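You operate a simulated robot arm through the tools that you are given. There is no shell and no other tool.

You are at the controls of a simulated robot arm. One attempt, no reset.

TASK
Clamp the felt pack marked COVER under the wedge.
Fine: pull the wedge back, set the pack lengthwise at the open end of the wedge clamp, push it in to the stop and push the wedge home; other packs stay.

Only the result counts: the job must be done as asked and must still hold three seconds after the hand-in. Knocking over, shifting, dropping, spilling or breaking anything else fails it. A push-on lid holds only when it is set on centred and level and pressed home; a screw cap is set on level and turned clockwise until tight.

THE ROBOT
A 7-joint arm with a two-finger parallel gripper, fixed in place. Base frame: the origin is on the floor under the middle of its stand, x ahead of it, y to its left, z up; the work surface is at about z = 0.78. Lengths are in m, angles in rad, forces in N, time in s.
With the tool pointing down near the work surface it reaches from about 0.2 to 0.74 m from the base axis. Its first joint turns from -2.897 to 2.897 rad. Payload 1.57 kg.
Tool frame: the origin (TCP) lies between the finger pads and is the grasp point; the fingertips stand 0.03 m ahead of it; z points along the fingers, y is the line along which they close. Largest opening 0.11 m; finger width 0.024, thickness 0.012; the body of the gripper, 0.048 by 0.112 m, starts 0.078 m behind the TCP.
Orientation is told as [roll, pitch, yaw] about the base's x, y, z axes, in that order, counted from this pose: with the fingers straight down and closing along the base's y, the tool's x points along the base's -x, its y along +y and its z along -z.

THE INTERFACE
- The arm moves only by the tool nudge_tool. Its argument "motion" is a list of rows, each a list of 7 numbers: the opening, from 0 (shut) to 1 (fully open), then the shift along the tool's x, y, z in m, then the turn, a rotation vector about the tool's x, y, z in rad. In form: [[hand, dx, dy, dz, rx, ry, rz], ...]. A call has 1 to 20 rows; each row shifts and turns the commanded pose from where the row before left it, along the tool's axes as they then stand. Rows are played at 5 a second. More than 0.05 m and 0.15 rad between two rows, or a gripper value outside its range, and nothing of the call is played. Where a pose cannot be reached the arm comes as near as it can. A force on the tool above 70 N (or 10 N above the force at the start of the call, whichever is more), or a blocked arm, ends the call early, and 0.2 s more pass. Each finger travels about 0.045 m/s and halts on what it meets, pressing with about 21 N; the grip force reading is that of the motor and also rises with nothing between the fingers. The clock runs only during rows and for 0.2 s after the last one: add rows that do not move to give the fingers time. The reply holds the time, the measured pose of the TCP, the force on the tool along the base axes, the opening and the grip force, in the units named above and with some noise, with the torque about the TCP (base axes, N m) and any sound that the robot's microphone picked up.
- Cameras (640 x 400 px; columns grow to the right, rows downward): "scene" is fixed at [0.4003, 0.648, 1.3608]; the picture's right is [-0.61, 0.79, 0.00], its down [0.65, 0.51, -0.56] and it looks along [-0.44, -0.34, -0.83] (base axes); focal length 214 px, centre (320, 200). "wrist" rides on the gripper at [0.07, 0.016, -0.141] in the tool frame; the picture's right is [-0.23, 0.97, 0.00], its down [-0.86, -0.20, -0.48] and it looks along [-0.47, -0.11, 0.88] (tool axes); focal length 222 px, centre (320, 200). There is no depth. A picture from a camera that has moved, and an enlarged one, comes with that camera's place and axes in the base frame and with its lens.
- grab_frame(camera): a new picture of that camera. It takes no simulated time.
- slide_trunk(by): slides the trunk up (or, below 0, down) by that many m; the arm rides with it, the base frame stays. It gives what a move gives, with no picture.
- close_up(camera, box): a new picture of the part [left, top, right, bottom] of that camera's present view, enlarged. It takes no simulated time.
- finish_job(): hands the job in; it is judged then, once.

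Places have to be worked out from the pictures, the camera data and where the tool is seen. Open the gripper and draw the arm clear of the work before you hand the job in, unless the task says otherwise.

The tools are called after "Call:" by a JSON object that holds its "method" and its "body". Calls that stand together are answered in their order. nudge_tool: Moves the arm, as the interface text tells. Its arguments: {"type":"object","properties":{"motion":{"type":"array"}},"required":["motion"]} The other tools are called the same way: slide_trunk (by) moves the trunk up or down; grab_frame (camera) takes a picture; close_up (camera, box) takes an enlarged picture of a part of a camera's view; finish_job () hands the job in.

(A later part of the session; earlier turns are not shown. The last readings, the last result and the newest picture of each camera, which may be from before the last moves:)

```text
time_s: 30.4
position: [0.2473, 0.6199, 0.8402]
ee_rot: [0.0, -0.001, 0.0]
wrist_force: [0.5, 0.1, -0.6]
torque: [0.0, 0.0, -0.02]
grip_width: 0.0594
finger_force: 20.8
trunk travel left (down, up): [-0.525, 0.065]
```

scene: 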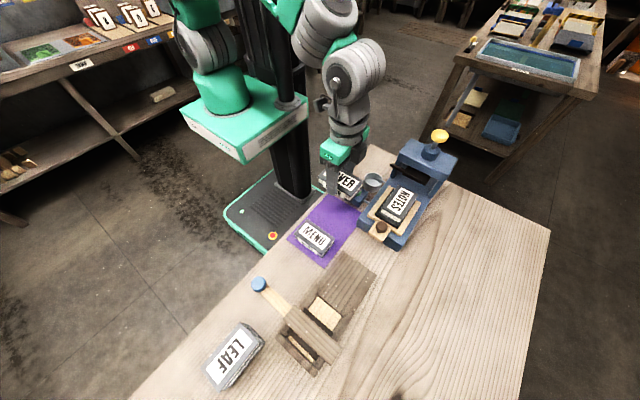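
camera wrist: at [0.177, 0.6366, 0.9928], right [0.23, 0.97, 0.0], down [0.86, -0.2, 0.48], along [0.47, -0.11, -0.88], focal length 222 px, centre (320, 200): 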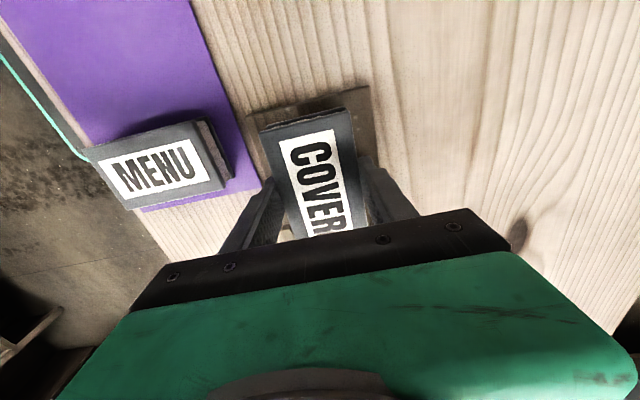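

Call:
{"method": "nudge_tool", "body": {"motion": [[0.1, 0, 0, 0.0015, 0, 0, 0], [0.1, 0, 0, 0.0015, 0, 0, 0], [0.1, 0, 0, 0, 0, 0, 0]]}}

```text
time_s: 31.2
position: [0.247, 0.6201, 0.8354]
ee_rot: [0.001, -0.001, 0.001]
wrist_force: [0.5, -0.1, -1.0]
torque: [0.0, -0.02, -0.03]
grip_width: 0.0593
finger_force: 20.9
trunk travel left (down, up): [-0.525, 0.065]
```

No contact yet at z≈0.835 (force about −1 N, the pack's weight). I continue down in 1.5 mm steps.

Call:
{"method": "nudge_tool", "body": {"motion": [[0.1, 0, 0, 0.0015, 0, 0, 0], [0.1, 0, 0, 0.0015, 0, 0, 0], [0.1, 0, 0, 0, 0, 0, 0]]}}

Call:
{"method": "close_up", "body": {"camera": "scene", "box": [290, 230, 410, 330]}}

```text
time_s: 32.0
position: [0.2466, 0.6195, 0.834]
ee_rot: [0.0, 0.0, 0.0]
wrist_force: [0.5, -0.3, -1.1]
torque: [0.02, 0.04, 0.0]
grip_width: 0.0595
finger_force: 21.2
trunk travel left (down, up): [-0.525, 0.065]
```

```text
4.00 times, centred on (350, 280) of scene
camera zoom: at [0.4003, 0.648, 1.3608], right [-0.61, 0.79, 0.0], down [0.65, 0.51, -0.56], along [-0.44, -0.34, -0.83], focal length 858 px, centre (200, -120)
```

zoom: 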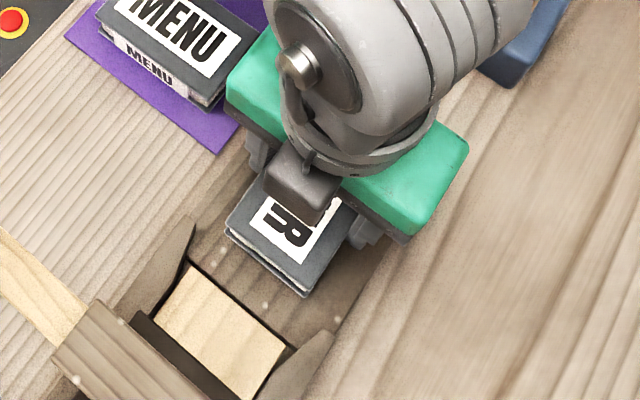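

Still airborne by the force reading; the picture shows the pack squarely over the apron just ahead of the guide horns. I keep lowering in small steps until the force shows contact.

Call:
{"method": "nudge_tool", "body": {"motion": [[0.1, 0, 0, 0.0015, 0, 0, 0], [0.1, 0, 0, 0.0015, 0, 0, 0], [0.1, 0, 0, 0, 0, 0, 0]]}}

```text
time_s: 32.8
position: [0.2485, 0.6203, 0.83]
ee_rot: [0.0, -0.001, 0.0]
wrist_force: [0.4, 0.5, -1.6]
torque: [0.01, 0.01, -0.03]
grip_width: 0.0596
finger_force: 21.3
trunk travel left (down, up): [-0.525, 0.065]
```

No contact yet at z≈0.830; continuing down by small steps.

Call:
{"method": "nudge_tool", "body": {"motion": [[0.1, 0, 0, 0.0015, 0, 0, 0], [0.1, 0, 0, 0.0015, 0, 0, 0], [0.1, 0, 0, 0, 0, 0, 0]]}}

Call:
{"method": "grab_frame", "body": {"camera": "wrist"}}

```text
time_s: 33.6
position: [0.248, 0.6197, 0.8284]
ee_rot: [0.001, 0.0, 0.001]
wrist_force: [0.5, -0.3, -1.5]
torque: [-0.01, 0.01, 0.02]
grip_width: 0.0598
finger_force: 20.9
trunk travel left (down, up): [-0.525, 0.065]
```

```text
taken
camera wrist: at [0.1783, 0.6364, 0.9696], right [0.23, 0.97, 0.0], down [0.86, -0.2, 0.48], along [0.47, -0.11, -0.88], focal length 222 px, centre (320, 200)
```

wrist: 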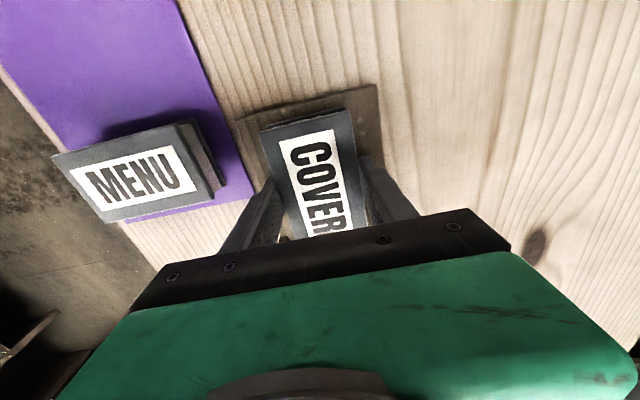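

The apron looks thinner than I first judged (top nearer z≈0.785–0.79). I keep lowering in small steps until contact.

Call:
{"method": "nudge_tool", "body": {"motion": [[0.1, 0, 0, 0.0015, 0, 0, 0], [0.1, 0, 0, 0.0015, 0, 0, 0], [0.1, 0, 0, 0, 0, 0, 0]]}}

```text
time_s: 34.4
position: [0.2474, 0.6211, 0.8257]
ee_rot: [0.001, -0.001, 0.0]
wrist_force: [0.1, 1.5, 3.6]
torque: [-0.07, 0.03, -0.02]
grip_width: 0.0594
finger_force: 21.0
trunk travel left (down, up): [-0.525, 0.065]
```

The force changed by +5 N: the pack has touched down (apron top ≈0.789). I open the hand a little and rise.

Call:
{"method": "nudge_tool", "body": {"motion": [[0.6, 0, 0, 0, 0, 0, 0], [0.7, 0, 0, 0, 0, 0, 0], [0.7, 0, 0, 0, 0, 0, 0], [0.7, 0, 0, -0.01, 0, 0, 0], [0.7, 0, 0, -0.03, 0, 0, 0], [0.7, 0, 0, -0.04, 0, 0, 0], [0.7, 0, 0, -0.04, 0, 0, 0], [0.7, 0, 0, 0, 0, 0, 0]]}}

Call:
{"method": "grab_frame", "body": {"camera": "wrist"}}

Call:
{"method": "close_up", "body": {"camera": "scene", "box": [260, 230, 400, 350]}}

```text
time_s: 36.2
position: [0.2477, 0.6185, 0.9451]
ee_rot: [0.001, 0.0, -0.001]
wrist_force: [0.1, -0.7, 0.2]
torque: [0.05, 0.0, -0.01]
grip_width: 0.0767
finger_force: 0.0
trunk travel left (down, up): [-0.525, 0.065]
```

```text
taken
camera wrist: at [0.1781, 0.6358, 1.0871], right [0.23, 0.97, 0.0], down [0.86, -0.2, 0.48], along [0.47, -0.11, -0.88], focal length 222 px, centre (320, 200)
```

wrist: 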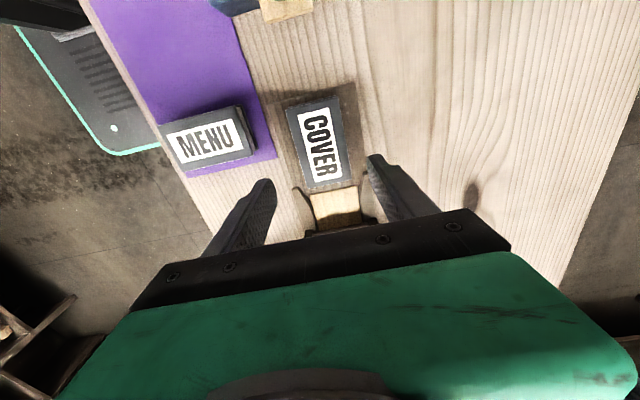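

```text
3.33 times, centred on (330, 290) of scene
camera zoom: at [0.4003, 0.648, 1.3608], right [-0.61, 0.79, 0.0], down [0.65, 0.51, -0.56], along [-0.44, -0.34, -0.83], focal length 715 px, centre (287, -100)
```

zoom: 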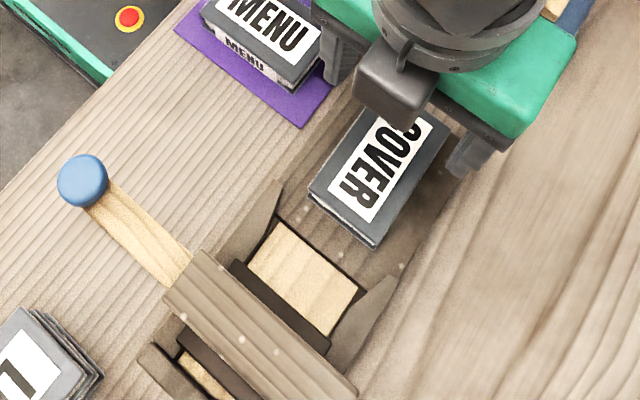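

COVER lies lengthwise on the apron just in front of the guides. I take a close-up to check its alignment before pushing.

Call:
{"method": "close_up", "body": {"camera": "wrist", "box": [260, 80, 400, 240]}}

```text
2.50 times, centred on (330, 160) of wrist
camera zoom: at [0.1781, 0.6358, 1.0871], right [0.23, 0.97, 0.0], down [0.86, -0.2, 0.48], along [0.47, -0.11, -0.88], focal length 555 px, centre (295, 300)
```

zoom: 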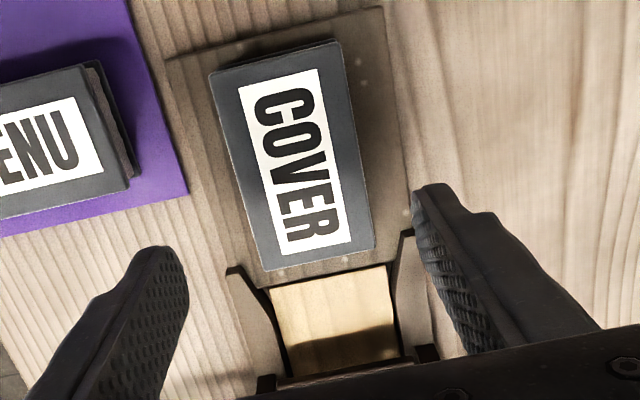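

The pack (x 0.198–0.297, y 0.592–0.650) is centred on the channel (y 0.586–0.655). I set the fingers about 0.026 apart, move behind the pack's rear end and lower there.

Call:
{"method": "nudge_tool", "body": {"motion": [[0.24, 0.0, 0, 0, 0, 0, 0], [0.24, 0.0255, 0, 0, 0, 0, 0], [0.24, 0.025, 0, 0, 0, 0, 0], [0.24, 0.025, 0, 0, 0, 0, 0], [0.24, 0, 0, 0.03, 0, 0, 0], [0.24, 0, 0, 0.03, 0, 0, 0], [0.24, 0, 0, 0.03, 0, 0, 0], [0.24, 0, 0, 0, 0, 0, 0]]}}

Call:
{"method": "grab_frame", "body": {"camera": "wrist"}}

Call:
{"method": "close_up", "body": {"camera": "scene", "box": [260, 210, 420, 350]}}

```text
time_s: 38.0
position: [0.1721, 0.618, 0.8562]
ee_rot: [0.0, -0.001, 0.0]
wrist_force: [0.1, -0.9, -0.9]
torque: [-0.04, 0.01, -0.01]
grip_width: 0.0263
finger_force: 0.2
trunk travel left (down, up): [-0.525, 0.065]
```

```text
taken
camera wrist: at [0.1018, 0.6354, 0.9968], right [0.23, 0.97, 0.0], down [0.86, -0.2, 0.48], along [0.47, -0.11, -0.88], focal length 222 px, centre (320, 200)
```

wrist: 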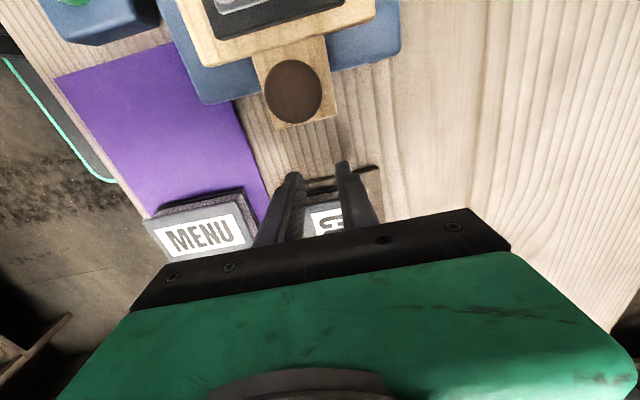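

```text
2.86 times, centred on (340, 280) of scene
camera zoom: at [0.4003, 0.648, 1.3608], right [-0.61, 0.79, 0.0], down [0.65, 0.51, -0.56], along [-0.44, -0.34, -0.83], focal length 613 px, centre (263, -29)
```

zoom: 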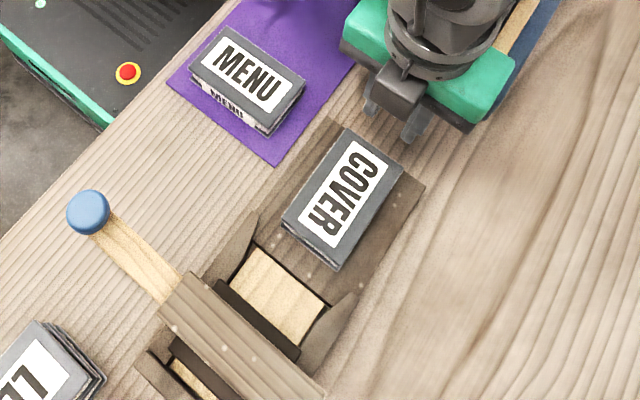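

The fingers are clear behind the pack. I lower to TCP z≈0.826 (tips ≈6 mm above the apron) and creep forward to contact.

Call:
{"method": "nudge_tool", "body": {"motion": [[0.24, 0, 0.001, 0.015, 0, 0, 0], [0.24, 0, 0, 0.014, 0, 0, 0], [0.24, 0, 0, 0, 0, 0, 0], [0.24, -0.005, 0, 0, 0, 0, 0], [0.24, -0.005, 0, 0, 0, 0, 0], [0.24, -0.005, 0, 0, 0, 0, 0], [0.24, 0, 0, 0, 0, 0, 0]]}}

Call:
{"method": "close_up", "body": {"camera": "scene", "box": [260, 210, 420, 350]}}

```text
time_s: 39.6
position: [0.1871, 0.6191, 0.8259]
ee_rot: [-0.001, -0.001, 0.0]
wrist_force: [-0.6, -0.8, -0.8]
torque: [0.01, -0.03, 0.02]
grip_width: 0.0263
finger_force: 0.0
trunk travel left (down, up): [-0.525, 0.065]
```

```text
2.86 times, centred on (340, 280) of scene
camera zoom: at [0.4003, 0.648, 1.3608], right [-0.61, 0.79, 0.0], down [0.65, 0.51, -0.56], along [-0.44, -0.34, -0.83], focal length 613 px, centre (263, -29)
```

zoom: 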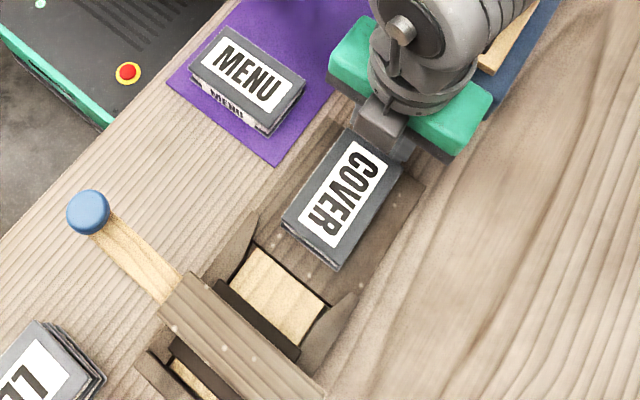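

The fingers are right at the rear end and the pack has not moved. I push forward 0.04 m slowly and check it enters the guides straight.

Call:
{"method": "nudge_tool", "body": {"motion": [[0.24, -0.005, 0, 0, 0, 0, 0], [0.24, -0.006, 0, 0, 0, 0, 0], [0.24, -0.006, 0, 0, 0, 0, 0], [0.24, -0.006, 0, 0, 0, 0, 0], [0.24, -0.006, 0, 0, 0, 0, 0], [0.24, -0.006, 0, 0, 0, 0, 0], [0.24, -0.005, 0, 0, 0, 0, 0], [0.24, 0, 0, 0, 0, 0, 0]]}}

Call:
{"method": "close_up", "body": {"camera": "scene", "box": [260, 210, 420, 350]}}

```text
time_s: 41.4
position: [0.2271, 0.62, 0.8263]
ee_rot: [-0.001, 0.0, 0.0]
wrist_force: [-0.2, -0.4, 1.0]
torque: [0.04, 0.03, 0.04]
grip_width: 0.0267
finger_force: 0.2
trunk travel left (down, up): [-0.525, 0.065]
```

```text
2.86 times, centred on (340, 280) of scene
camera zoom: at [0.4003, 0.648, 1.3608], right [-0.61, 0.79, 0.0], down [0.65, 0.51, -0.56], along [-0.44, -0.34, -0.83], focal length 613 px, centre (263, -29)
```

zoom: 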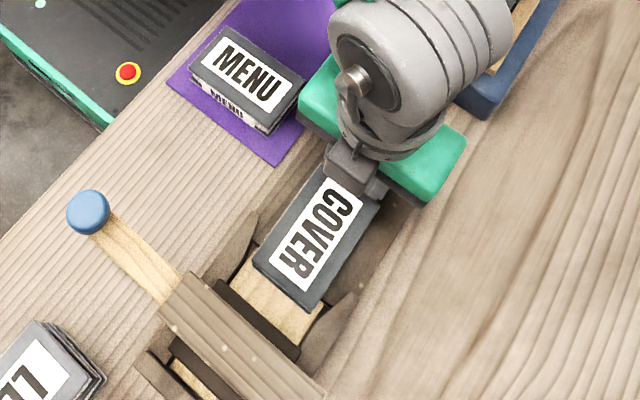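

The pack enters the guides straight, with almost no resistance. I push on another 0.04 m, under the bridge.

Call:
{"method": "nudge_tool", "body": {"motion": [[0.24, -0.005, 0, 0, 0, 0, 0], [0.24, -0.006, 0, 0, 0, 0, 0], [0.24, -0.006, 0, 0, 0, 0, 0], [0.24, -0.006, 0, 0, 0, 0, 0], [0.24, -0.006, 0, 0, 0, 0, 0], [0.24, -0.006, 0, 0, 0, 0, 0], [0.24, -0.005, 0, 0, 0, 0, 0], [0.24, 0, 0, 0, 0, 0, 0]]}}

Call:
{"method": "close_up", "body": {"camera": "scene", "box": [240, 230, 400, 370]}}

```text
time_s: 43.2
position: [0.2665, 0.6209, 0.8267]
ee_rot: [0.0, 0.001, 0.0]
wrist_force: [0.1, -0.1, 0.1]
torque: [0.04, 0.01, -0.02]
grip_width: 0.026
finger_force: 0.0
trunk travel left (down, up): [-0.525, 0.065]
```

```text
2.86 times, centred on (320, 300) of scene
camera zoom: at [0.4003, 0.648, 1.3608], right [-0.61, 0.79, 0.0], down [0.65, 0.51, -0.56], along [-0.44, -0.34, -0.83], focal length 613 px, centre (320, -86)
```

zoom: 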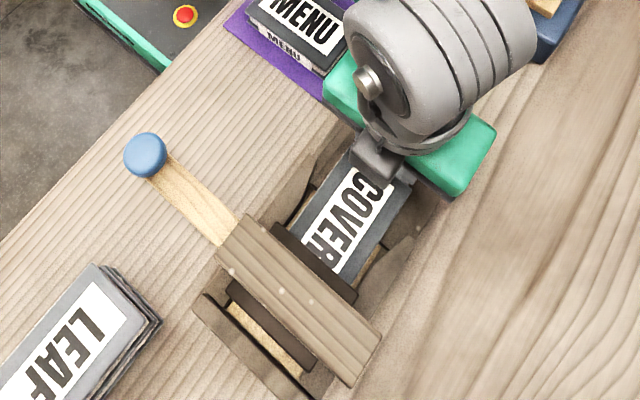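

The pack's front is now passing under the dark bar by the bridge without resistance. I push on 0.03 m further.

Call:
{"method": "nudge_tool", "body": {"motion": [[0.24, -0.005, 0, 0, 0, 0, 0], [0.24, -0.005, 0, 0, 0, 0, 0], [0.24, -0.005, 0, 0, 0, 0, 0], [0.24, -0.005, 0, 0, 0, 0, 0], [0.24, -0.005, 0, 0, 0, 0, 0], [0.24, -0.005, 0, 0, 0, 0, 0], [0.24, 0, 0, 0, 0, 0, 0]]}}

Call:
{"method": "close_up", "body": {"camera": "scene", "box": [240, 230, 400, 370]}}

```text
time_s: 44.8
position: [0.2966, 0.6192, 0.8265]
ee_rot: [0.0, -0.001, -0.001]
wrist_force: [-0.4, 0.3, 0.5]
torque: [0.05, 0.02, -0.01]
grip_width: 0.0263
finger_force: 0.1
trunk travel left (down, up): [-0.525, 0.065]
```

```text
2.86 times, centred on (320, 300) of scene
camera zoom: at [0.4003, 0.648, 1.3608], right [-0.61, 0.79, 0.0], down [0.65, 0.51, -0.56], along [-0.44, -0.34, -0.83], focal length 613 px, centre (320, -86)
```

zoom: 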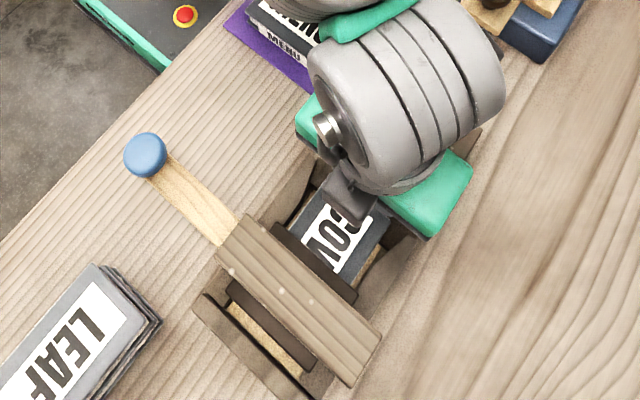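

Still free, with the front about x≈0.407. I continue in small steps, watching for the stop.

Call:
{"method": "nudge_tool", "body": {"motion": [[0.24, -0.003, 0, 0, 0, 0, 0], [0.24, -0.003, 0, 0, 0, 0, 0], [0.24, -0.003, 0, 0, 0, 0, 0], [0.24, -0.003, 0, 0, 0, 0, 0], [0.24, -0.003, 0, 0, 0, 0, 0], [0.24, 0, 0, 0, 0, 0, 0]]}}

Call:
{"method": "close_up", "body": {"camera": "scene", "box": [240, 230, 400, 370]}}

```text
time_s: 46.2
position: [0.3121, 0.6205, 0.8267]
ee_rot: [0.0, -0.002, 0.0]
wrist_force: [0.5, 1.0, 0.0]
torque: [0.01, 0.02, 0.01]
grip_width: 0.0266
finger_force: 0.1
trunk travel left (down, up): [-0.525, 0.065]
```

```text
2.86 times, centred on (320, 300) of scene
camera zoom: at [0.4003, 0.648, 1.3608], right [-0.61, 0.79, 0.0], down [0.65, 0.51, -0.56], along [-0.44, -0.34, -0.83], focal length 613 px, centre (320, -86)
```

zoom: 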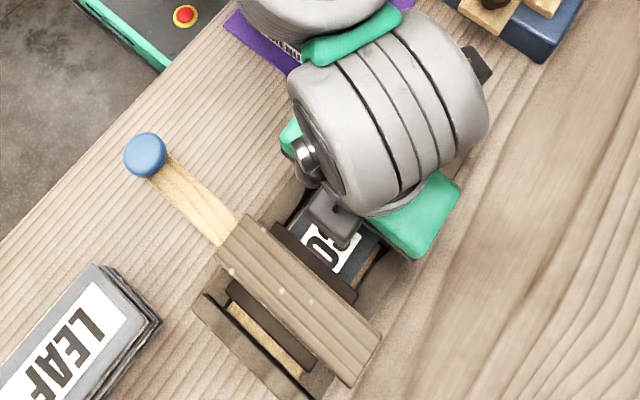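

Still no resistance; the front is about x≈0.422 and the stop should be near 0.43–0.44. I keep creeping.

Call:
{"method": "nudge_tool", "body": {"motion": [[0.24, -0.003, 0, 0, 0, 0, 0], [0.24, -0.003, 0, 0, 0, 0, 0], [0.24, -0.003, 0, 0, 0, 0, 0], [0.24, 0, 0, 0, 0, 0, 0]]}}

Call:
{"method": "close_up", "body": {"camera": "scene", "box": [240, 230, 400, 370]}}

```text
time_s: 47.2
position: [0.3193, 0.6195, 0.8265]
ee_rot: [0.0, 0.001, -0.001]
wrist_force: [-0.3, -1.1, 0.5]
torque: [-0.02, -0.01, -0.02]
grip_width: 0.0268
finger_force: 0.0
trunk travel left (down, up): [-0.525, 0.065]
```

```text
2.86 times, centred on (320, 300) of scene
camera zoom: at [0.4003, 0.648, 1.3608], right [-0.61, 0.79, 0.0], down [0.65, 0.51, -0.56], along [-0.44, -0.34, -0.83], focal length 613 px, centre (320, -86)
```

zoom: 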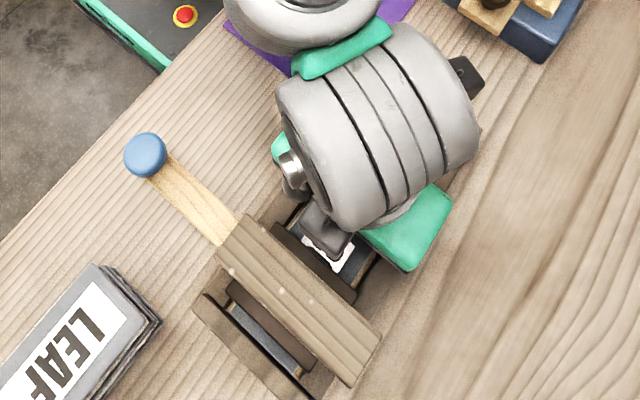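

The pack's front edge now shows beyond the dark bar, close to the stop. I push in 2 mm steps until the force rises.

Call:
{"method": "nudge_tool", "body": {"motion": [[0.24, -0.002, 0, 0, 0, 0, 0], [0.24, -0.002, 0, 0, 0, 0, 0], [0.24, -0.002, 0, 0, 0, 0, 0], [0.24, 0, 0, 0, 0, 0, 0]]}}

Call:
{"method": "close_up", "body": {"camera": "scene", "box": [270, 270, 370, 380]}}

```text
time_s: 48.2
position: [0.3236, 0.6207, 0.826]
ee_rot: [0.0, -0.001, 0.003]
wrist_force: [-19.9, 4.2, 1.5]
torque: [0.1, 0.33, -0.08]
grip_width: 0.0273
finger_force: 0.7
trunk travel left (down, up): [-0.525, 0.065]
```

```text
3.64 times, centred on (320, 325) of scene
camera zoom: at [0.4003, 0.648, 1.3608], right [-0.61, 0.79, 0.0], down [0.65, 0.51, -0.56], along [-0.44, -0.34, -0.83], focal length 780 px, centre (320, -254)
```

zoom: 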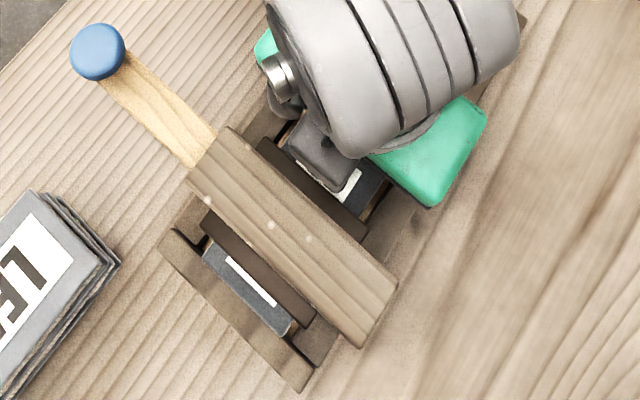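

The −20 N reading and the picture show the pack's front hard against the stop. I back the fingers off and rise.

Call:
{"method": "nudge_tool", "body": {"motion": [[0.24, 0.003, 0, 0, 0, 0, 0], [0.24, 0.01, 0, 0, 0, 0, 0], [0.24, 0.02, 0, -0.005, 0, 0, 0], [0.24, 0.01, 0, -0.03, 0, 0, 0], [0.24, 0.01, 0, -0.04, 0, 0, 0], [0.24, 0.0, 0, -0.04, 0, 0, 0], [0.24, 0, 0, 0, 0, 0, 0]]}}

Call:
{"method": "close_up", "body": {"camera": "scene", "box": [250, 240, 390, 390]}}

Call:
{"method": "grab_frame", "body": {"camera": "wrist"}}

```text
time_s: 49.8
position: [0.2751, 0.6222, 0.9401]
ee_rot: [-0.001, 0.001, 0.0]
wrist_force: [0.3, -0.6, 0.0]
torque: [-0.03, 0.02, 0.03]
grip_width: 0.0264
finger_force: 0.0
trunk travel left (down, up): [-0.525, 0.065]
```

```text
2.67 times, centred on (320, 315) of scene
camera zoom: at [0.4003, 0.648, 1.3608], right [-0.61, 0.79, 0.0], down [0.65, 0.51, -0.56], along [-0.44, -0.34, -0.83], focal length 572 px, centre (320, -107)
```

zoom: 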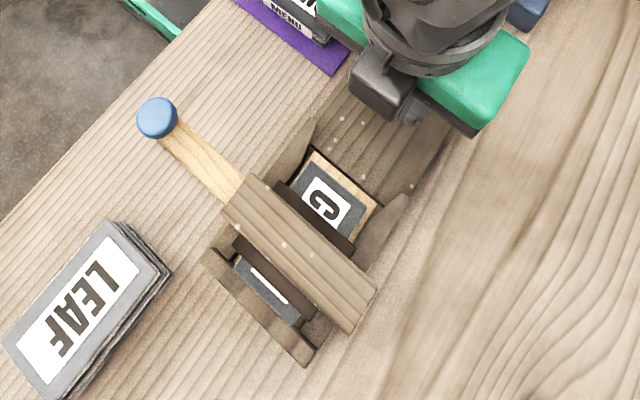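

```text
taken
camera wrist: at [0.2046, 0.6378, 1.0825], right [0.23, 0.97, 0.0], down [0.86, -0.2, 0.48], along [0.47, -0.11, -0.88], focal length 222 px, centre (320, 200)
```

wrist: 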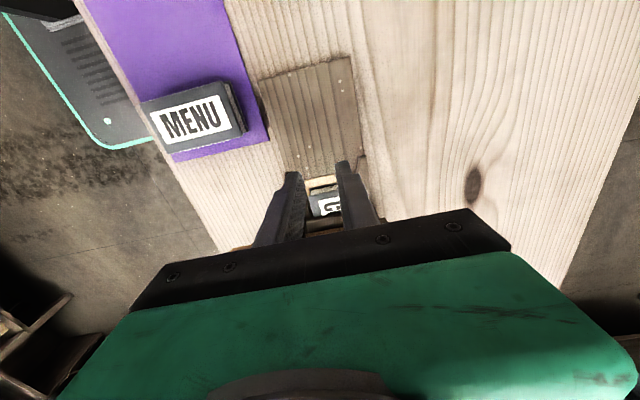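

The pack sits at the stop. I check its squareness with a tight close-up before driving the wedge.

Call:
{"method": "close_up", "body": {"camera": "scene", "box": [295, 270, 365, 340]}}

Call:
{"method": "close_up", "body": {"camera": "scene", "box": [285, 310, 355, 380]}}

```text
5.71 times, centred on (330, 305) of scene
camera zoom: at [0.4003, 0.648, 1.3608], right [-0.61, 0.79, 0.0], down [0.65, 0.51, -0.56], along [-0.44, -0.34, -0.83], focal length 1226 px, centre (263, -400)
```

zoom: 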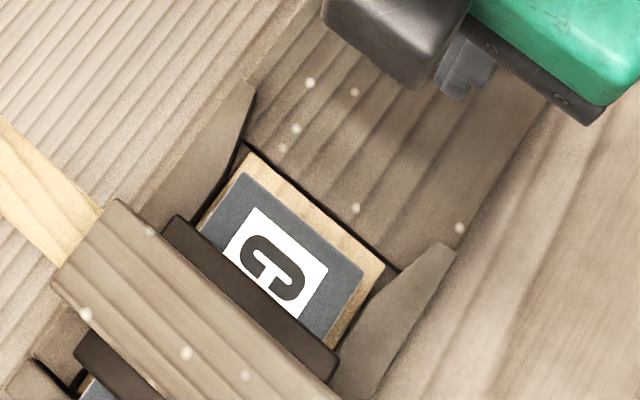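

```text
5.71 times, centred on (320, 345) of scene
camera zoom: at [0.4003, 0.648, 1.3608], right [-0.61, 0.79, 0.0], down [0.65, 0.51, -0.56], along [-0.44, -0.34, -0.83], focal length 1226 px, centre (320, -629)
```

zoom: 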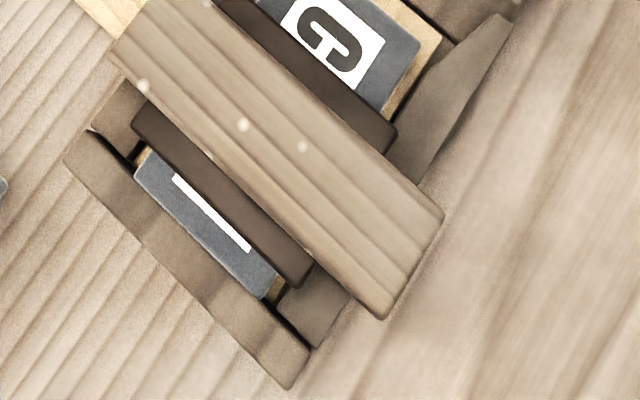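

The pack is square, centred and at the stop. Next I close the hand, turn to yaw 90° (so pushing loads the stiff side of the fingers) and move to behind the wedge's outer end at about (0.3955, 0.435).

Call:
{"method": "nudge_tool", "body": {"motion": [[0, 0, 0, -0.02, 0, 0, 0], [0, 0, 0, 0, 0, 0, -0.1428], [0, 0, 0, 0, 0, 0, -0.1428], [0, 0, 0, 0, 0, 0, -0.1428], [0, 0, 0, 0, 0, 0, -0.1428], [0, 0, 0, 0, 0, 0, -0.1428], [0, 0, 0, 0, 0, 0, -0.1428], [0, 0, 0, 0, 0, 0, -0.1428], [0, 0, 0, 0, 0, 0, -0.1428], [0, 0, 0, 0, 0, 0, -0.1428], [0, 0, 0, 0, 0, 0, -0.1428], [0, 0, 0, 0, 0, 0, -0.1428], [0, 0.0374, -0.0241, 0, 0, 0, 0], [0, 0.0374, -0.0241, 0, 0, 0, 0], [0, 0.0374, -0.0241, 0, 0, 0, 0], [0, 0.0374, -0.0241, 0, 0, 0, 0], [0, 0.0374, -0.0241, 0, 0, 0, 0], [0, 0, 0, 0, 0, 0, 0]]}}

Call:
{"method": "grab_frame", "body": {"camera": "wrist"}}

Call:
{"method": "close_up", "body": {"camera": "scene", "box": [220, 240, 390, 390]}}

```text
time_s: 53.6
position: [0.3965, 0.4335, 0.9625]
ee_rot: [0.0, 0.001, 1.573]
wrist_force: [-1.1, -0.3, 1.6]
torque: [-0.04, -0.01, -0.01]
grip_width: 0.0
finger_force: 20.8
trunk travel left (down, up): [-0.525, 0.065]
```

```text
taken
camera wrist: at [0.38, 0.3638, 1.1037], right [-0.97, 0.23, 0.0], down [0.2, 0.86, 0.48], along [0.11, 0.47, -0.88], focal length 222 px, centre (320, 200)
```

wrist: 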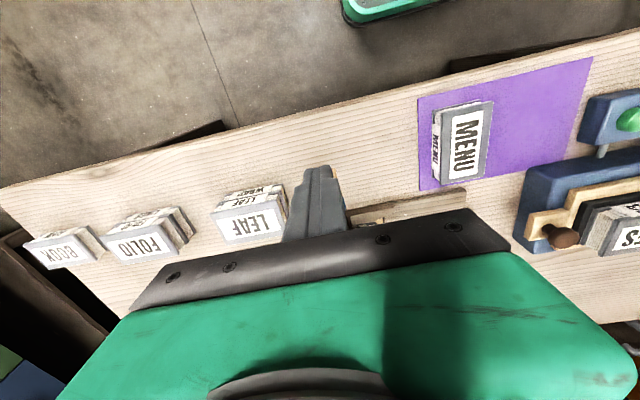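

```text
2.67 times, centred on (305, 315) of scene
camera zoom: at [0.4003, 0.648, 1.3608], right [-0.61, 0.79, 0.0], down [0.65, 0.51, -0.56], along [-0.44, -0.34, -0.83], focal length 572 px, centre (360, -107)
```

zoom: 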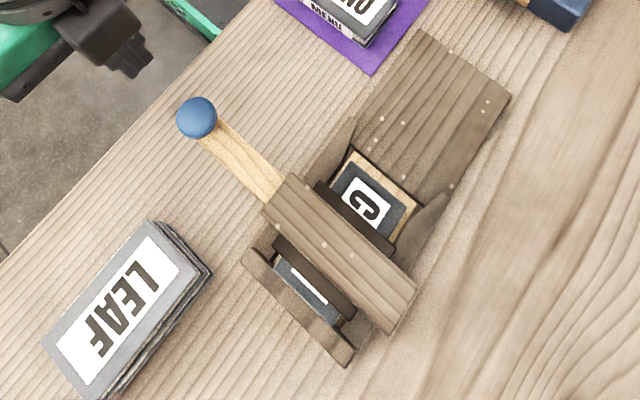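

The closed fingers are behind the wedge's end with about 1 cm of gap. I lower to TCP z≈0.855 so the finger edges face the wedge's end.

Call:
{"method": "nudge_tool", "body": {"motion": [[0, 0, 0.001, 0.03, 0, 0, 0], [0, 0, 0, 0.03, 0, 0, 0], [0, 0, 0, 0.03, 0, 0, 0], [0, 0, 0, 0.017, 0, 0, 0], [0, 0, 0, 0, 0, 0, 0]]}}

Call:
{"method": "close_up", "body": {"camera": "scene", "box": [220, 220, 390, 390]}}

Call:
{"method": "grab_frame", "body": {"camera": "wrist"}}

```text
time_s: 54.8
position: [0.3928, 0.433, 0.8538]
ee_rot: [0.001, -0.001, 1.57]
wrist_force: [0.4, 0.4, -0.6]
torque: [-0.02, 0.0, 0.01]
grip_width: 0.0001
finger_force: 21.1
trunk travel left (down, up): [-0.525, 0.065]
```

```text
2.35 times, centred on (305, 305) of scene
camera zoom: at [0.4003, 0.648, 1.3608], right [-0.61, 0.79, 0.0], down [0.65, 0.51, -0.56], along [-0.44, -0.34, -0.83], focal length 505 px, centre (355, -47)
```

zoom: 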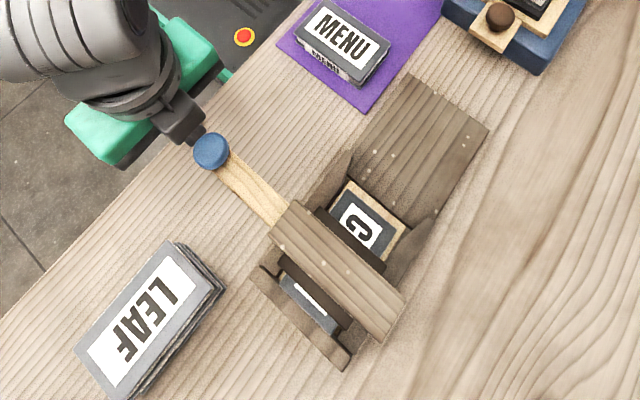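

```text
taken
camera wrist: at [0.3777, 0.3638, 0.9947], right [-0.97, 0.23, 0.0], down [0.2, 0.86, 0.48], along [0.11, 0.47, -0.88], focal length 222 px, centre (320, 200)
```

wrist: 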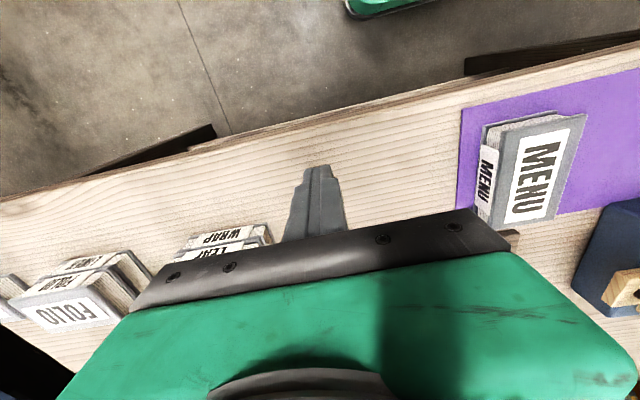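

The tool is behind the wedge; I shift 2 mm in +x to line up with it and creep forward to make contact.

Call:
{"method": "nudge_tool", "body": {"motion": [[0, 0, -0.002, 0, 0, 0, 0], [0, -0.004, 0, 0, 0, 0, 0], [0, -0.004, 0, 0, 0, 0, 0], [0, -0.004, 0, 0, 0, 0, 0], [0, -0.004, 0, 0, 0, 0, 0], [0, 0, 0, 0, 0, 0, 0]]}}

Call:
{"method": "close_up", "body": {"camera": "scene", "box": [220, 220, 390, 390]}}

```text
time_s: 56.2
position: [0.3957, 0.45, 0.8558]
ee_rot: [0.0, 0.0, 1.57]
wrist_force: [-0.1, 0.0, -0.1]
torque: [0.0, -0.01, -0.01]
grip_width: 0.0002
finger_force: 20.4
trunk travel left (down, up): [-0.525, 0.065]
```

```text
2.35 times, centred on (305, 305) of scene
camera zoom: at [0.4003, 0.648, 1.3608], right [-0.61, 0.79, 0.0], down [0.65, 0.51, -0.56], along [-0.44, -0.34, -0.83], focal length 505 px, centre (355, -47)
```

zoom: 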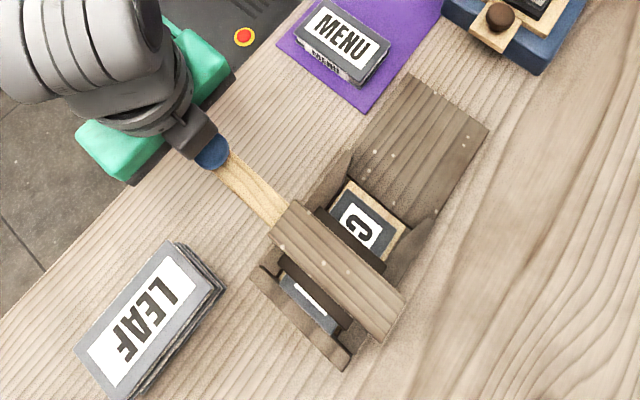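

Not yet loaded at y≈0.450. I continue pushing in 3 mm steps.

Call:
{"method": "nudge_tool", "body": {"motion": [[0, -0.003, 0, 0, 0, 0, 0], [0, -0.003, 0, 0, 0, 0, 0], [0, -0.003, 0, 0, 0, 0, 0], [0, -0.003, 0, 0, 0, 0, 0], [0, 0, 0, 0, 0, 0, 0]]}}

Call:
{"method": "close_up", "body": {"camera": "scene", "box": [220, 220, 390, 390]}}

```text
time_s: 57.4
position: [0.3955, 0.4631, 0.8547]
ee_rot: [0.0, 0.001, 1.571]
wrist_force: [-0.5, 0.7, 0.9]
torque: [-0.02, -0.03, 0.0]
grip_width: 0.0
finger_force: 20.9
trunk travel left (down, up): [-0.525, 0.065]
```

```text
2.35 times, centred on (305, 305) of scene
camera zoom: at [0.4003, 0.648, 1.3608], right [-0.61, 0.79, 0.0], down [0.65, 0.51, -0.56], along [-0.44, -0.34, -0.83], focal length 505 px, centre (355, -47)
```

zoom: 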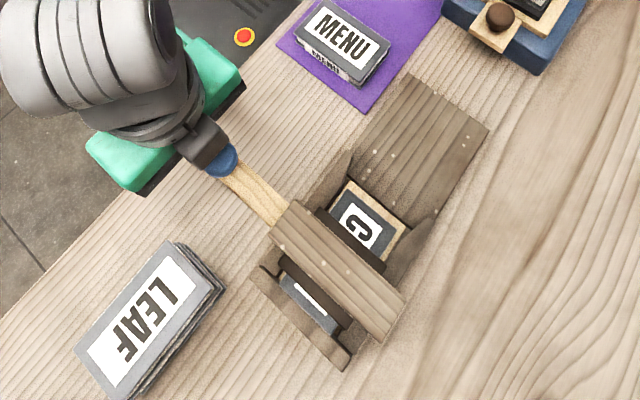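

The knob has started moving with the fingers, at low force. I keep pushing.

Call:
{"method": "nudge_tool", "body": {"motion": [[0, -0.004, 0, 0, 0, 0, 0], [0, -0.004, 0, 0, 0, 0, 0], [0, -0.004, 0, 0, 0, 0, 0], [0, -0.004, 0, 0, 0, 0, 0], [0, 0, 0, 0, 0, 0, 0]]}}

Call:
{"method": "close_up", "body": {"camera": "scene", "box": [220, 220, 390, 390]}}

```text
time_s: 58.6
position: [0.3945, 0.4785, 0.8534]
ee_rot: [0.0, 0.0, 1.571]
wrist_force: [-0.1, 1.0, -0.2]
torque: [-0.02, -0.03, 0.02]
grip_width: 0.0
finger_force: 21.0
trunk travel left (down, up): [-0.525, 0.065]
```

```text
2.35 times, centred on (305, 305) of scene
camera zoom: at [0.4003, 0.648, 1.3608], right [-0.61, 0.79, 0.0], down [0.65, 0.51, -0.56], along [-0.44, -0.34, -0.83], focal length 505 px, centre (355, -47)
```

zoom: 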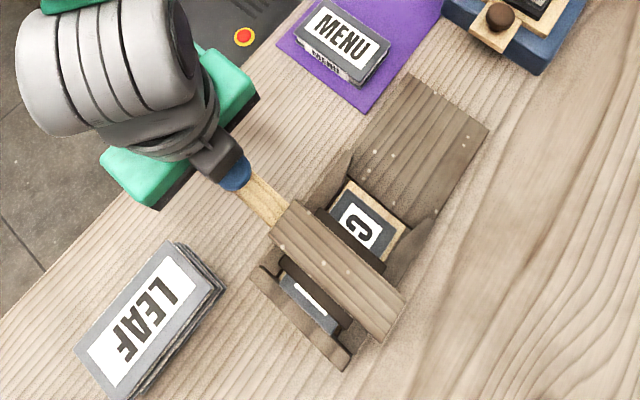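

The wedge slides in easily; its end is now about y≈0.49. I continue in 3 mm steps, watching for the clamp force.

Call:
{"method": "nudge_tool", "body": {"motion": [[0, -0.003, 0, 0, 0, 0, 0], [0, -0.003, 0, 0, 0, 0, 0], [0, -0.003, 0, 0, 0, 0, 0], [0, 0, 0, 0, 0, 0, 0]]}}

Call:
{"method": "close_up", "body": {"camera": "scene", "box": [220, 220, 390, 390]}}

```text
time_s: 59.6
position: [0.3953, 0.4874, 0.8548]
ee_rot: [0.0, -0.001, 1.571]
wrist_force: [0.3, -2.1, -0.9]
torque: [-0.02, 0.02, 0.0]
grip_width: 0.0
finger_force: 20.7
trunk travel left (down, up): [-0.525, 0.065]
```

```text
2.35 times, centred on (305, 305) of scene
camera zoom: at [0.4003, 0.648, 1.3608], right [-0.61, 0.79, 0.0], down [0.65, 0.51, -0.56], along [-0.44, -0.34, -0.83], focal length 505 px, centre (355, -47)
```

zoom: 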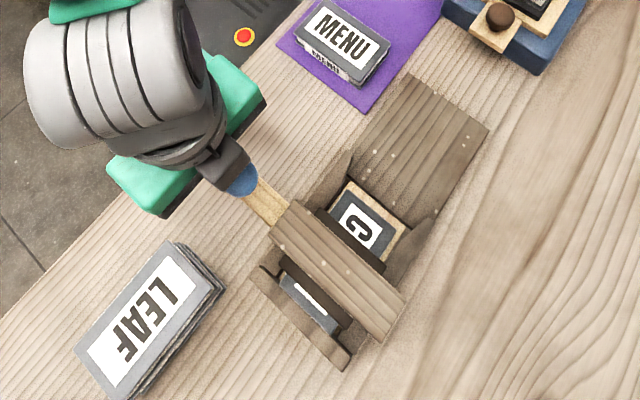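

A slight −2 N shows as the wedge goes in. I keep pushing in 2–3 mm steps.

Call:
{"method": "nudge_tool", "body": {"motion": [[0, -0.003, 0, 0, 0, 0, 0], [0, -0.002, 0, 0, 0, 0, 0], [0, -0.002, 0, 0, 0, 0, 0], [0, 0, 0, 0, 0, 0, 0]]}}

Call:
{"method": "close_up", "body": {"camera": "scene", "box": [220, 220, 390, 390]}}

```text
time_s: 60.6
position: [0.3946, 0.4943, 0.8549]
ee_rot: [-0.001, 0.0, 1.571]
wrist_force: [-0.9, -3.3, -3.2]
torque: [0.04, 0.04, -0.02]
grip_width: 0.0
finger_force: 21.0
trunk travel left (down, up): [-0.525, 0.065]
```

```text
2.35 times, centred on (305, 305) of scene
camera zoom: at [0.4003, 0.648, 1.3608], right [-0.61, 0.79, 0.0], down [0.65, 0.51, -0.56], along [-0.44, -0.34, -0.83], focal length 505 px, centre (355, -47)
```

zoom: 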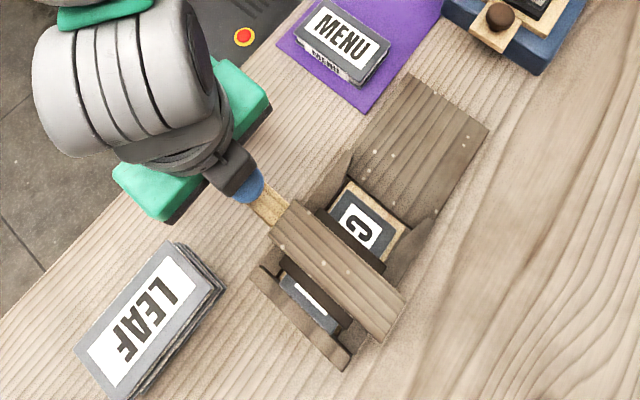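

Resistance grows slightly (−3 N in y and z), so the wedge is beginning to press. I push on.

Call:
{"method": "nudge_tool", "body": {"motion": [[0, -0.002, 0, 0, 0, 0, 0], [0, -0.002, 0, 0, 0, 0, 0], [0, -0.002, 0, 0, 0, 0, 0], [0, 0, 0, 0, 0, 0, 0]]}}

Call:
{"method": "close_up", "body": {"camera": "scene", "box": [220, 220, 390, 390]}}

```text
time_s: 61.6
position: [0.3951, 0.4992, 0.8551]
ee_rot: [0.0, 0.001, 1.572]
wrist_force: [-0.3, -3.0, 1.5]
torque: [-0.03, -0.01, 0.01]
grip_width: 0.0
finger_force: 20.7
trunk travel left (down, up): [-0.525, 0.065]
```

```text
2.35 times, centred on (305, 305) of scene
camera zoom: at [0.4003, 0.648, 1.3608], right [-0.61, 0.79, 0.0], down [0.65, 0.51, -0.56], along [-0.44, -0.34, -0.83], focal length 505 px, centre (355, -47)
```

zoom: 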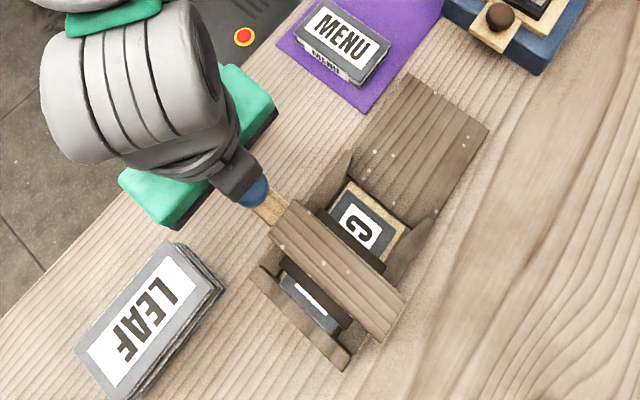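

The wedge is back near its starting place and still moving at about 3 N. I continue in 2 mm steps.

Call:
{"method": "nudge_tool", "body": {"motion": [[0, -0.002, 0, 0, 0, 0, 0], [0, -0.002, 0, 0, 0, 0, 0], [0, -0.002, 0, 0, 0, 0, 0], [0, 0, 0, 0, 0, 0, 0]]}}

Call:
{"method": "close_up", "body": {"camera": "scene", "box": [220, 220, 390, 390]}}

```text
time_s: 62.6
position: [0.3951, 0.5026, 0.8536]
ee_rot: [0.003, 0.001, 1.569]
wrist_force: [-3.1, -17.8, 1.8]
torque: [0.11, 0.03, 0.01]
grip_width: 0.0
finger_force: 21.1
trunk travel left (down, up): [-0.525, 0.065]
```

```text
2.35 times, centred on (305, 305) of scene
camera zoom: at [0.4003, 0.648, 1.3608], right [-0.61, 0.79, 0.0], down [0.65, 0.51, -0.56], along [-0.44, -0.34, -0.83], focal length 505 px, centre (355, -47)
```

zoom: 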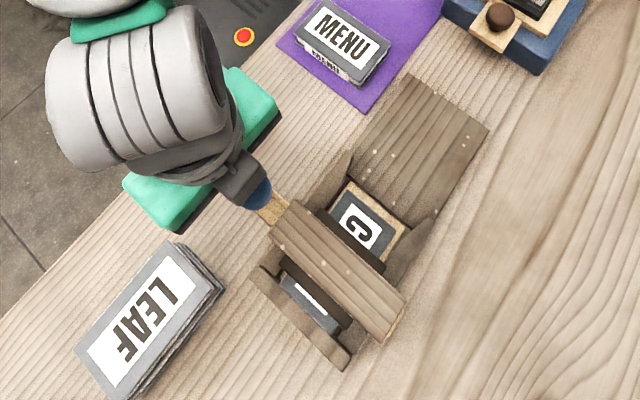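

The force is rising now (−18 N): the wedge is biting. I press further in small steps.

Call:
{"method": "nudge_tool", "body": {"motion": [[0, -0.002, 0, 0, 0, 0, 0], [0, -0.002, 0, 0, 0, 0, 0], [0, 0, 0, 0, 0, 0, 0], [0, 0, 0, 0, 0, 0, 0]]}}

Call:
{"method": "close_up", "body": {"camera": "scene", "box": [250, 260, 350, 380]}}

```text
time_s: 63.6
position: [0.395, 0.503, 0.8531]
ee_rot: [0.006, 0.006, 1.566]
wrist_force: [2.8, -51.0, 0.1]
torque: [0.19, -0.76, -0.02]
grip_width: 0.0
finger_force: 21.3
trunk travel left (down, up): [-0.525, 0.065]
```

```text
3.33 times, centred on (300, 320) of scene
camera zoom: at [0.4003, 0.648, 1.3608], right [-0.61, 0.79, 0.0], down [0.65, 0.51, -0.56], along [-0.44, -0.34, -0.83], focal length 715 px, centre (387, -200)
```

zoom: 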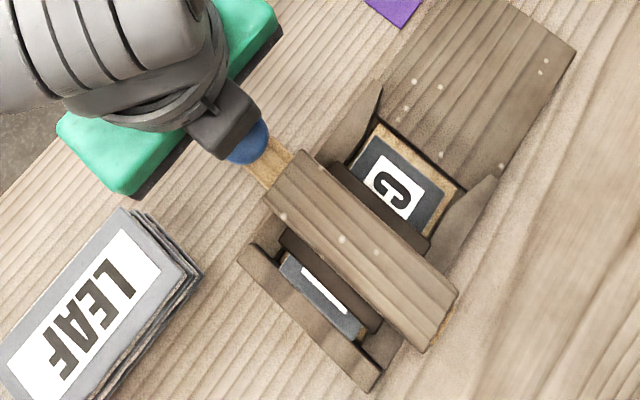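

51 N with no further travel (y stays 0.503): the wedge has stopped. I add one more millimetre of push to be sure it is seated, staying below the 70 N limit.

Call:
{"method": "nudge_tool", "body": {"motion": [[0, -0.001, 0, 0, 0, 0, 0], [0, 0, 0, 0, 0, 0, 0], [0, 0, 0, 0, 0, 0, 0]]}}

```text
time_s: 64.4
position: [0.395, 0.5035, 0.855]
ee_rot: [0.007, 0.009, 1.566]
wrist_force: [5.9, -55.5, -3.4]
torque: [0.18, -0.21, -0.06]
grip_width: 0.0003
finger_force: 21.2
trunk travel left (down, up): [-0.525, 0.065]
```

The wedge does not move any further at 55 N. I back the fingers off and rise to inspect.

Call:
{"method": "nudge_tool", "body": {"motion": [[0, 0.005, 0, 0, 0, 0, 0], [0, 0.01, 0, 0, 0, 0, 0], [0, 0.02, 0, 0, 0, 0, 0], [0, 0.02, 0, -0.02, 0, 0, 0], [0, 0.01, 0, -0.04, 0, 0, 0], [0, 0, 0, -0.045, 0, 0, 0], [0, 0, 0, -0.045, 0, 0, 0], [0, 0, 0, 0, 0, 0, 0]]}}

Call:
{"method": "close_up", "body": {"camera": "scene", "box": [250, 260, 370, 390]}}

Call:
{"method": "grab_frame", "body": {"camera": "scene"}}

Call:
{"method": "grab_frame", "body": {"camera": "wrist"}}

```text
time_s: 66.2
position: [0.3941, 0.4456, 1.0034]
ee_rot: [-0.001, 0.0, 1.57]
wrist_force: [0.6, -0.7, 0.3]
torque: [0.05, 0.02, -0.03]
grip_width: 0.0
finger_force: 20.8
trunk travel left (down, up): [-0.525, 0.065]
```

```text
3.08 times, centred on (310, 325) of scene
camera zoom: at [0.4003, 0.648, 1.3608], right [-0.61, 0.79, 0.0], down [0.65, 0.51, -0.56], along [-0.44, -0.34, -0.83], focal length 660 px, centre (351, -185)
```

zoom: 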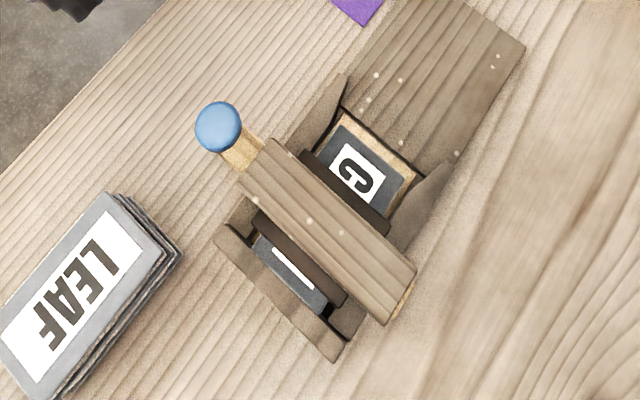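

```text
taken
```

scene: 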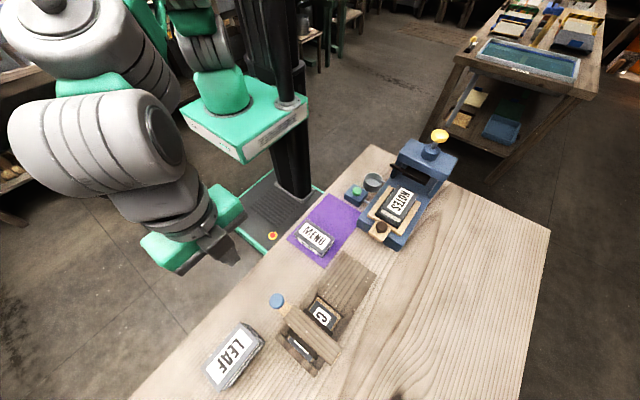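

```text
taken
camera wrist: at [0.3794, 0.3767, 1.1443], right [-0.97, 0.23, 0.0], down [0.2, 0.86, 0.48], along [0.11, 0.47, -0.88], focal length 222 px, centre (320, 200)
```

wrist: 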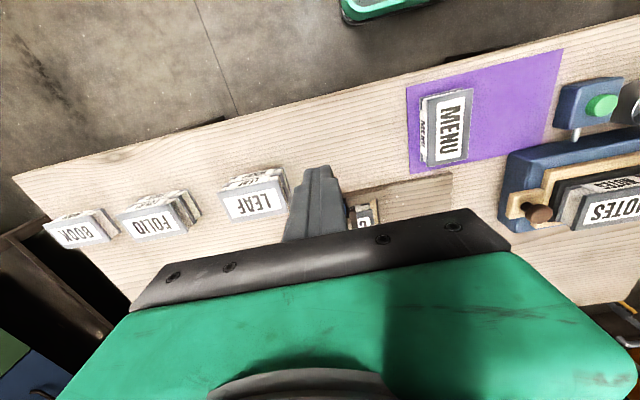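

The wedge is in about 3 mm deeper than at the start (knob now y≈0.535), its tip shows at the far end of the bridge and COVER sits beneath. I move to the same viewpoint used earlier to compare closely.

Call:
{"method": "nudge_tool", "body": {"motion": [[0.5, -0.03, 0, 0, 0, 0, 0], [1, -0.03, 0, 0, 0, 0, 0], [1, -0.0265, 0, 0, 0, 0, 0], [1, 0, 0, 0, 0, 0, 0], [1, 0, 0, 0, 0, 0, 0], [1, 0, 0, 0, 0, 0, 0]]}}

Call:
{"method": "close_up", "body": {"camera": "wrist", "box": [260, 100, 420, 240]}}

```text
time_s: 67.6
position: [0.396, 0.532, 1.0021]
ee_rot: [0.0, 0.0, 1.572]
wrist_force: [0.1, -0.2, -0.7]
torque: [0.01, 0.01, -0.01]
grip_width: 0.1097
finger_force: 0.2
trunk travel left (down, up): [-0.525, 0.065]
```

```text
2.86 times, centred on (340, 170) of wrist
camera zoom: at [0.3795, 0.4627, 1.144], right [-0.97, 0.23, 0.0], down [0.2, 0.86, 0.48], along [0.11, 0.47, -0.88], focal length 635 px, centre (263, 286)
```

zoom: 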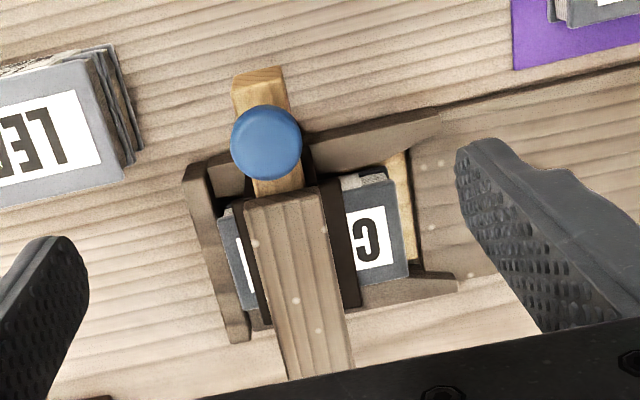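

The knob sits about 3 mm further in than at the start. The pack's rear edge looks as if it might be turned by a few degrees, so I zoom in to measure.

Call:
{"method": "close_up", "body": {"camera": "wrist", "box": [305, 145, 375, 205]}}

Call:
{"method": "close_up", "body": {"camera": "scene", "box": [300, 280, 350, 340]}}

Call:
{"method": "close_up", "body": {"camera": "scene", "box": [280, 315, 340, 375]}}

```text
6.67 times, centred on (340, 175) of wrist
camera zoom: at [0.3795, 0.4627, 1.144], right [-0.97, 0.23, 0.0], down [0.2, 0.86, 0.48], along [0.11, 0.47, -0.88], focal length 1481 px, centre (187, 367)
```

zoom: 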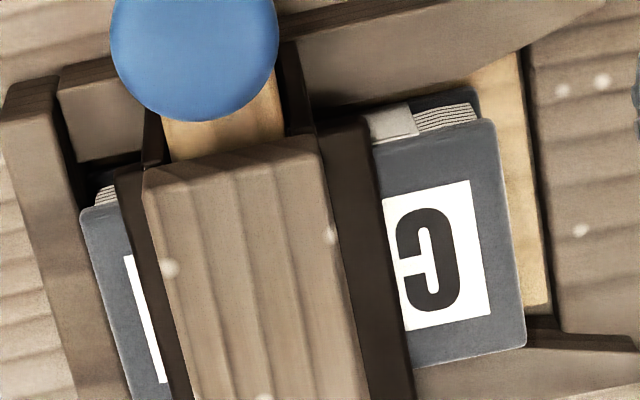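

```text
6.67 times, centred on (325, 310) of scene
camera zoom: at [0.4003, 0.648, 1.3608], right [-0.61, 0.79, 0.0], down [0.65, 0.51, -0.56], along [-0.44, -0.34, -0.83], focal length 1430 px, centre (287, -533)
```

zoom: 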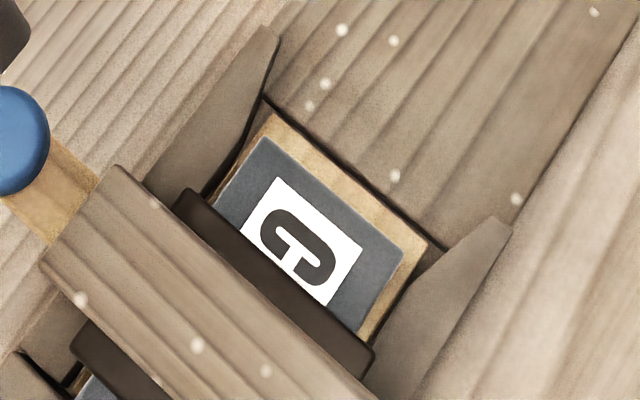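

```text
6.67 times, centred on (310, 345) of scene
camera zoom: at [0.4003, 0.648, 1.3608], right [-0.61, 0.79, 0.0], down [0.65, 0.51, -0.56], along [-0.44, -0.34, -0.83], focal length 1430 px, centre (387, -767)
```

zoom: 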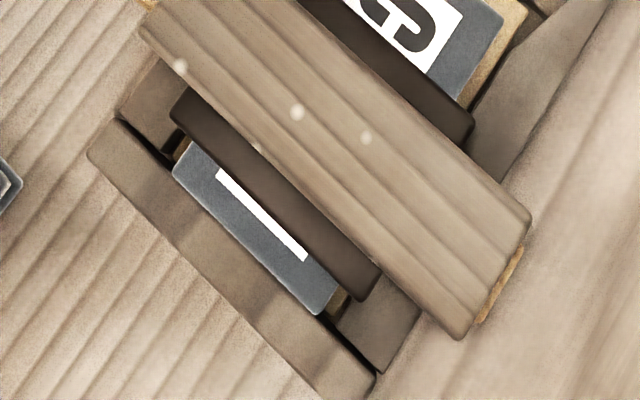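

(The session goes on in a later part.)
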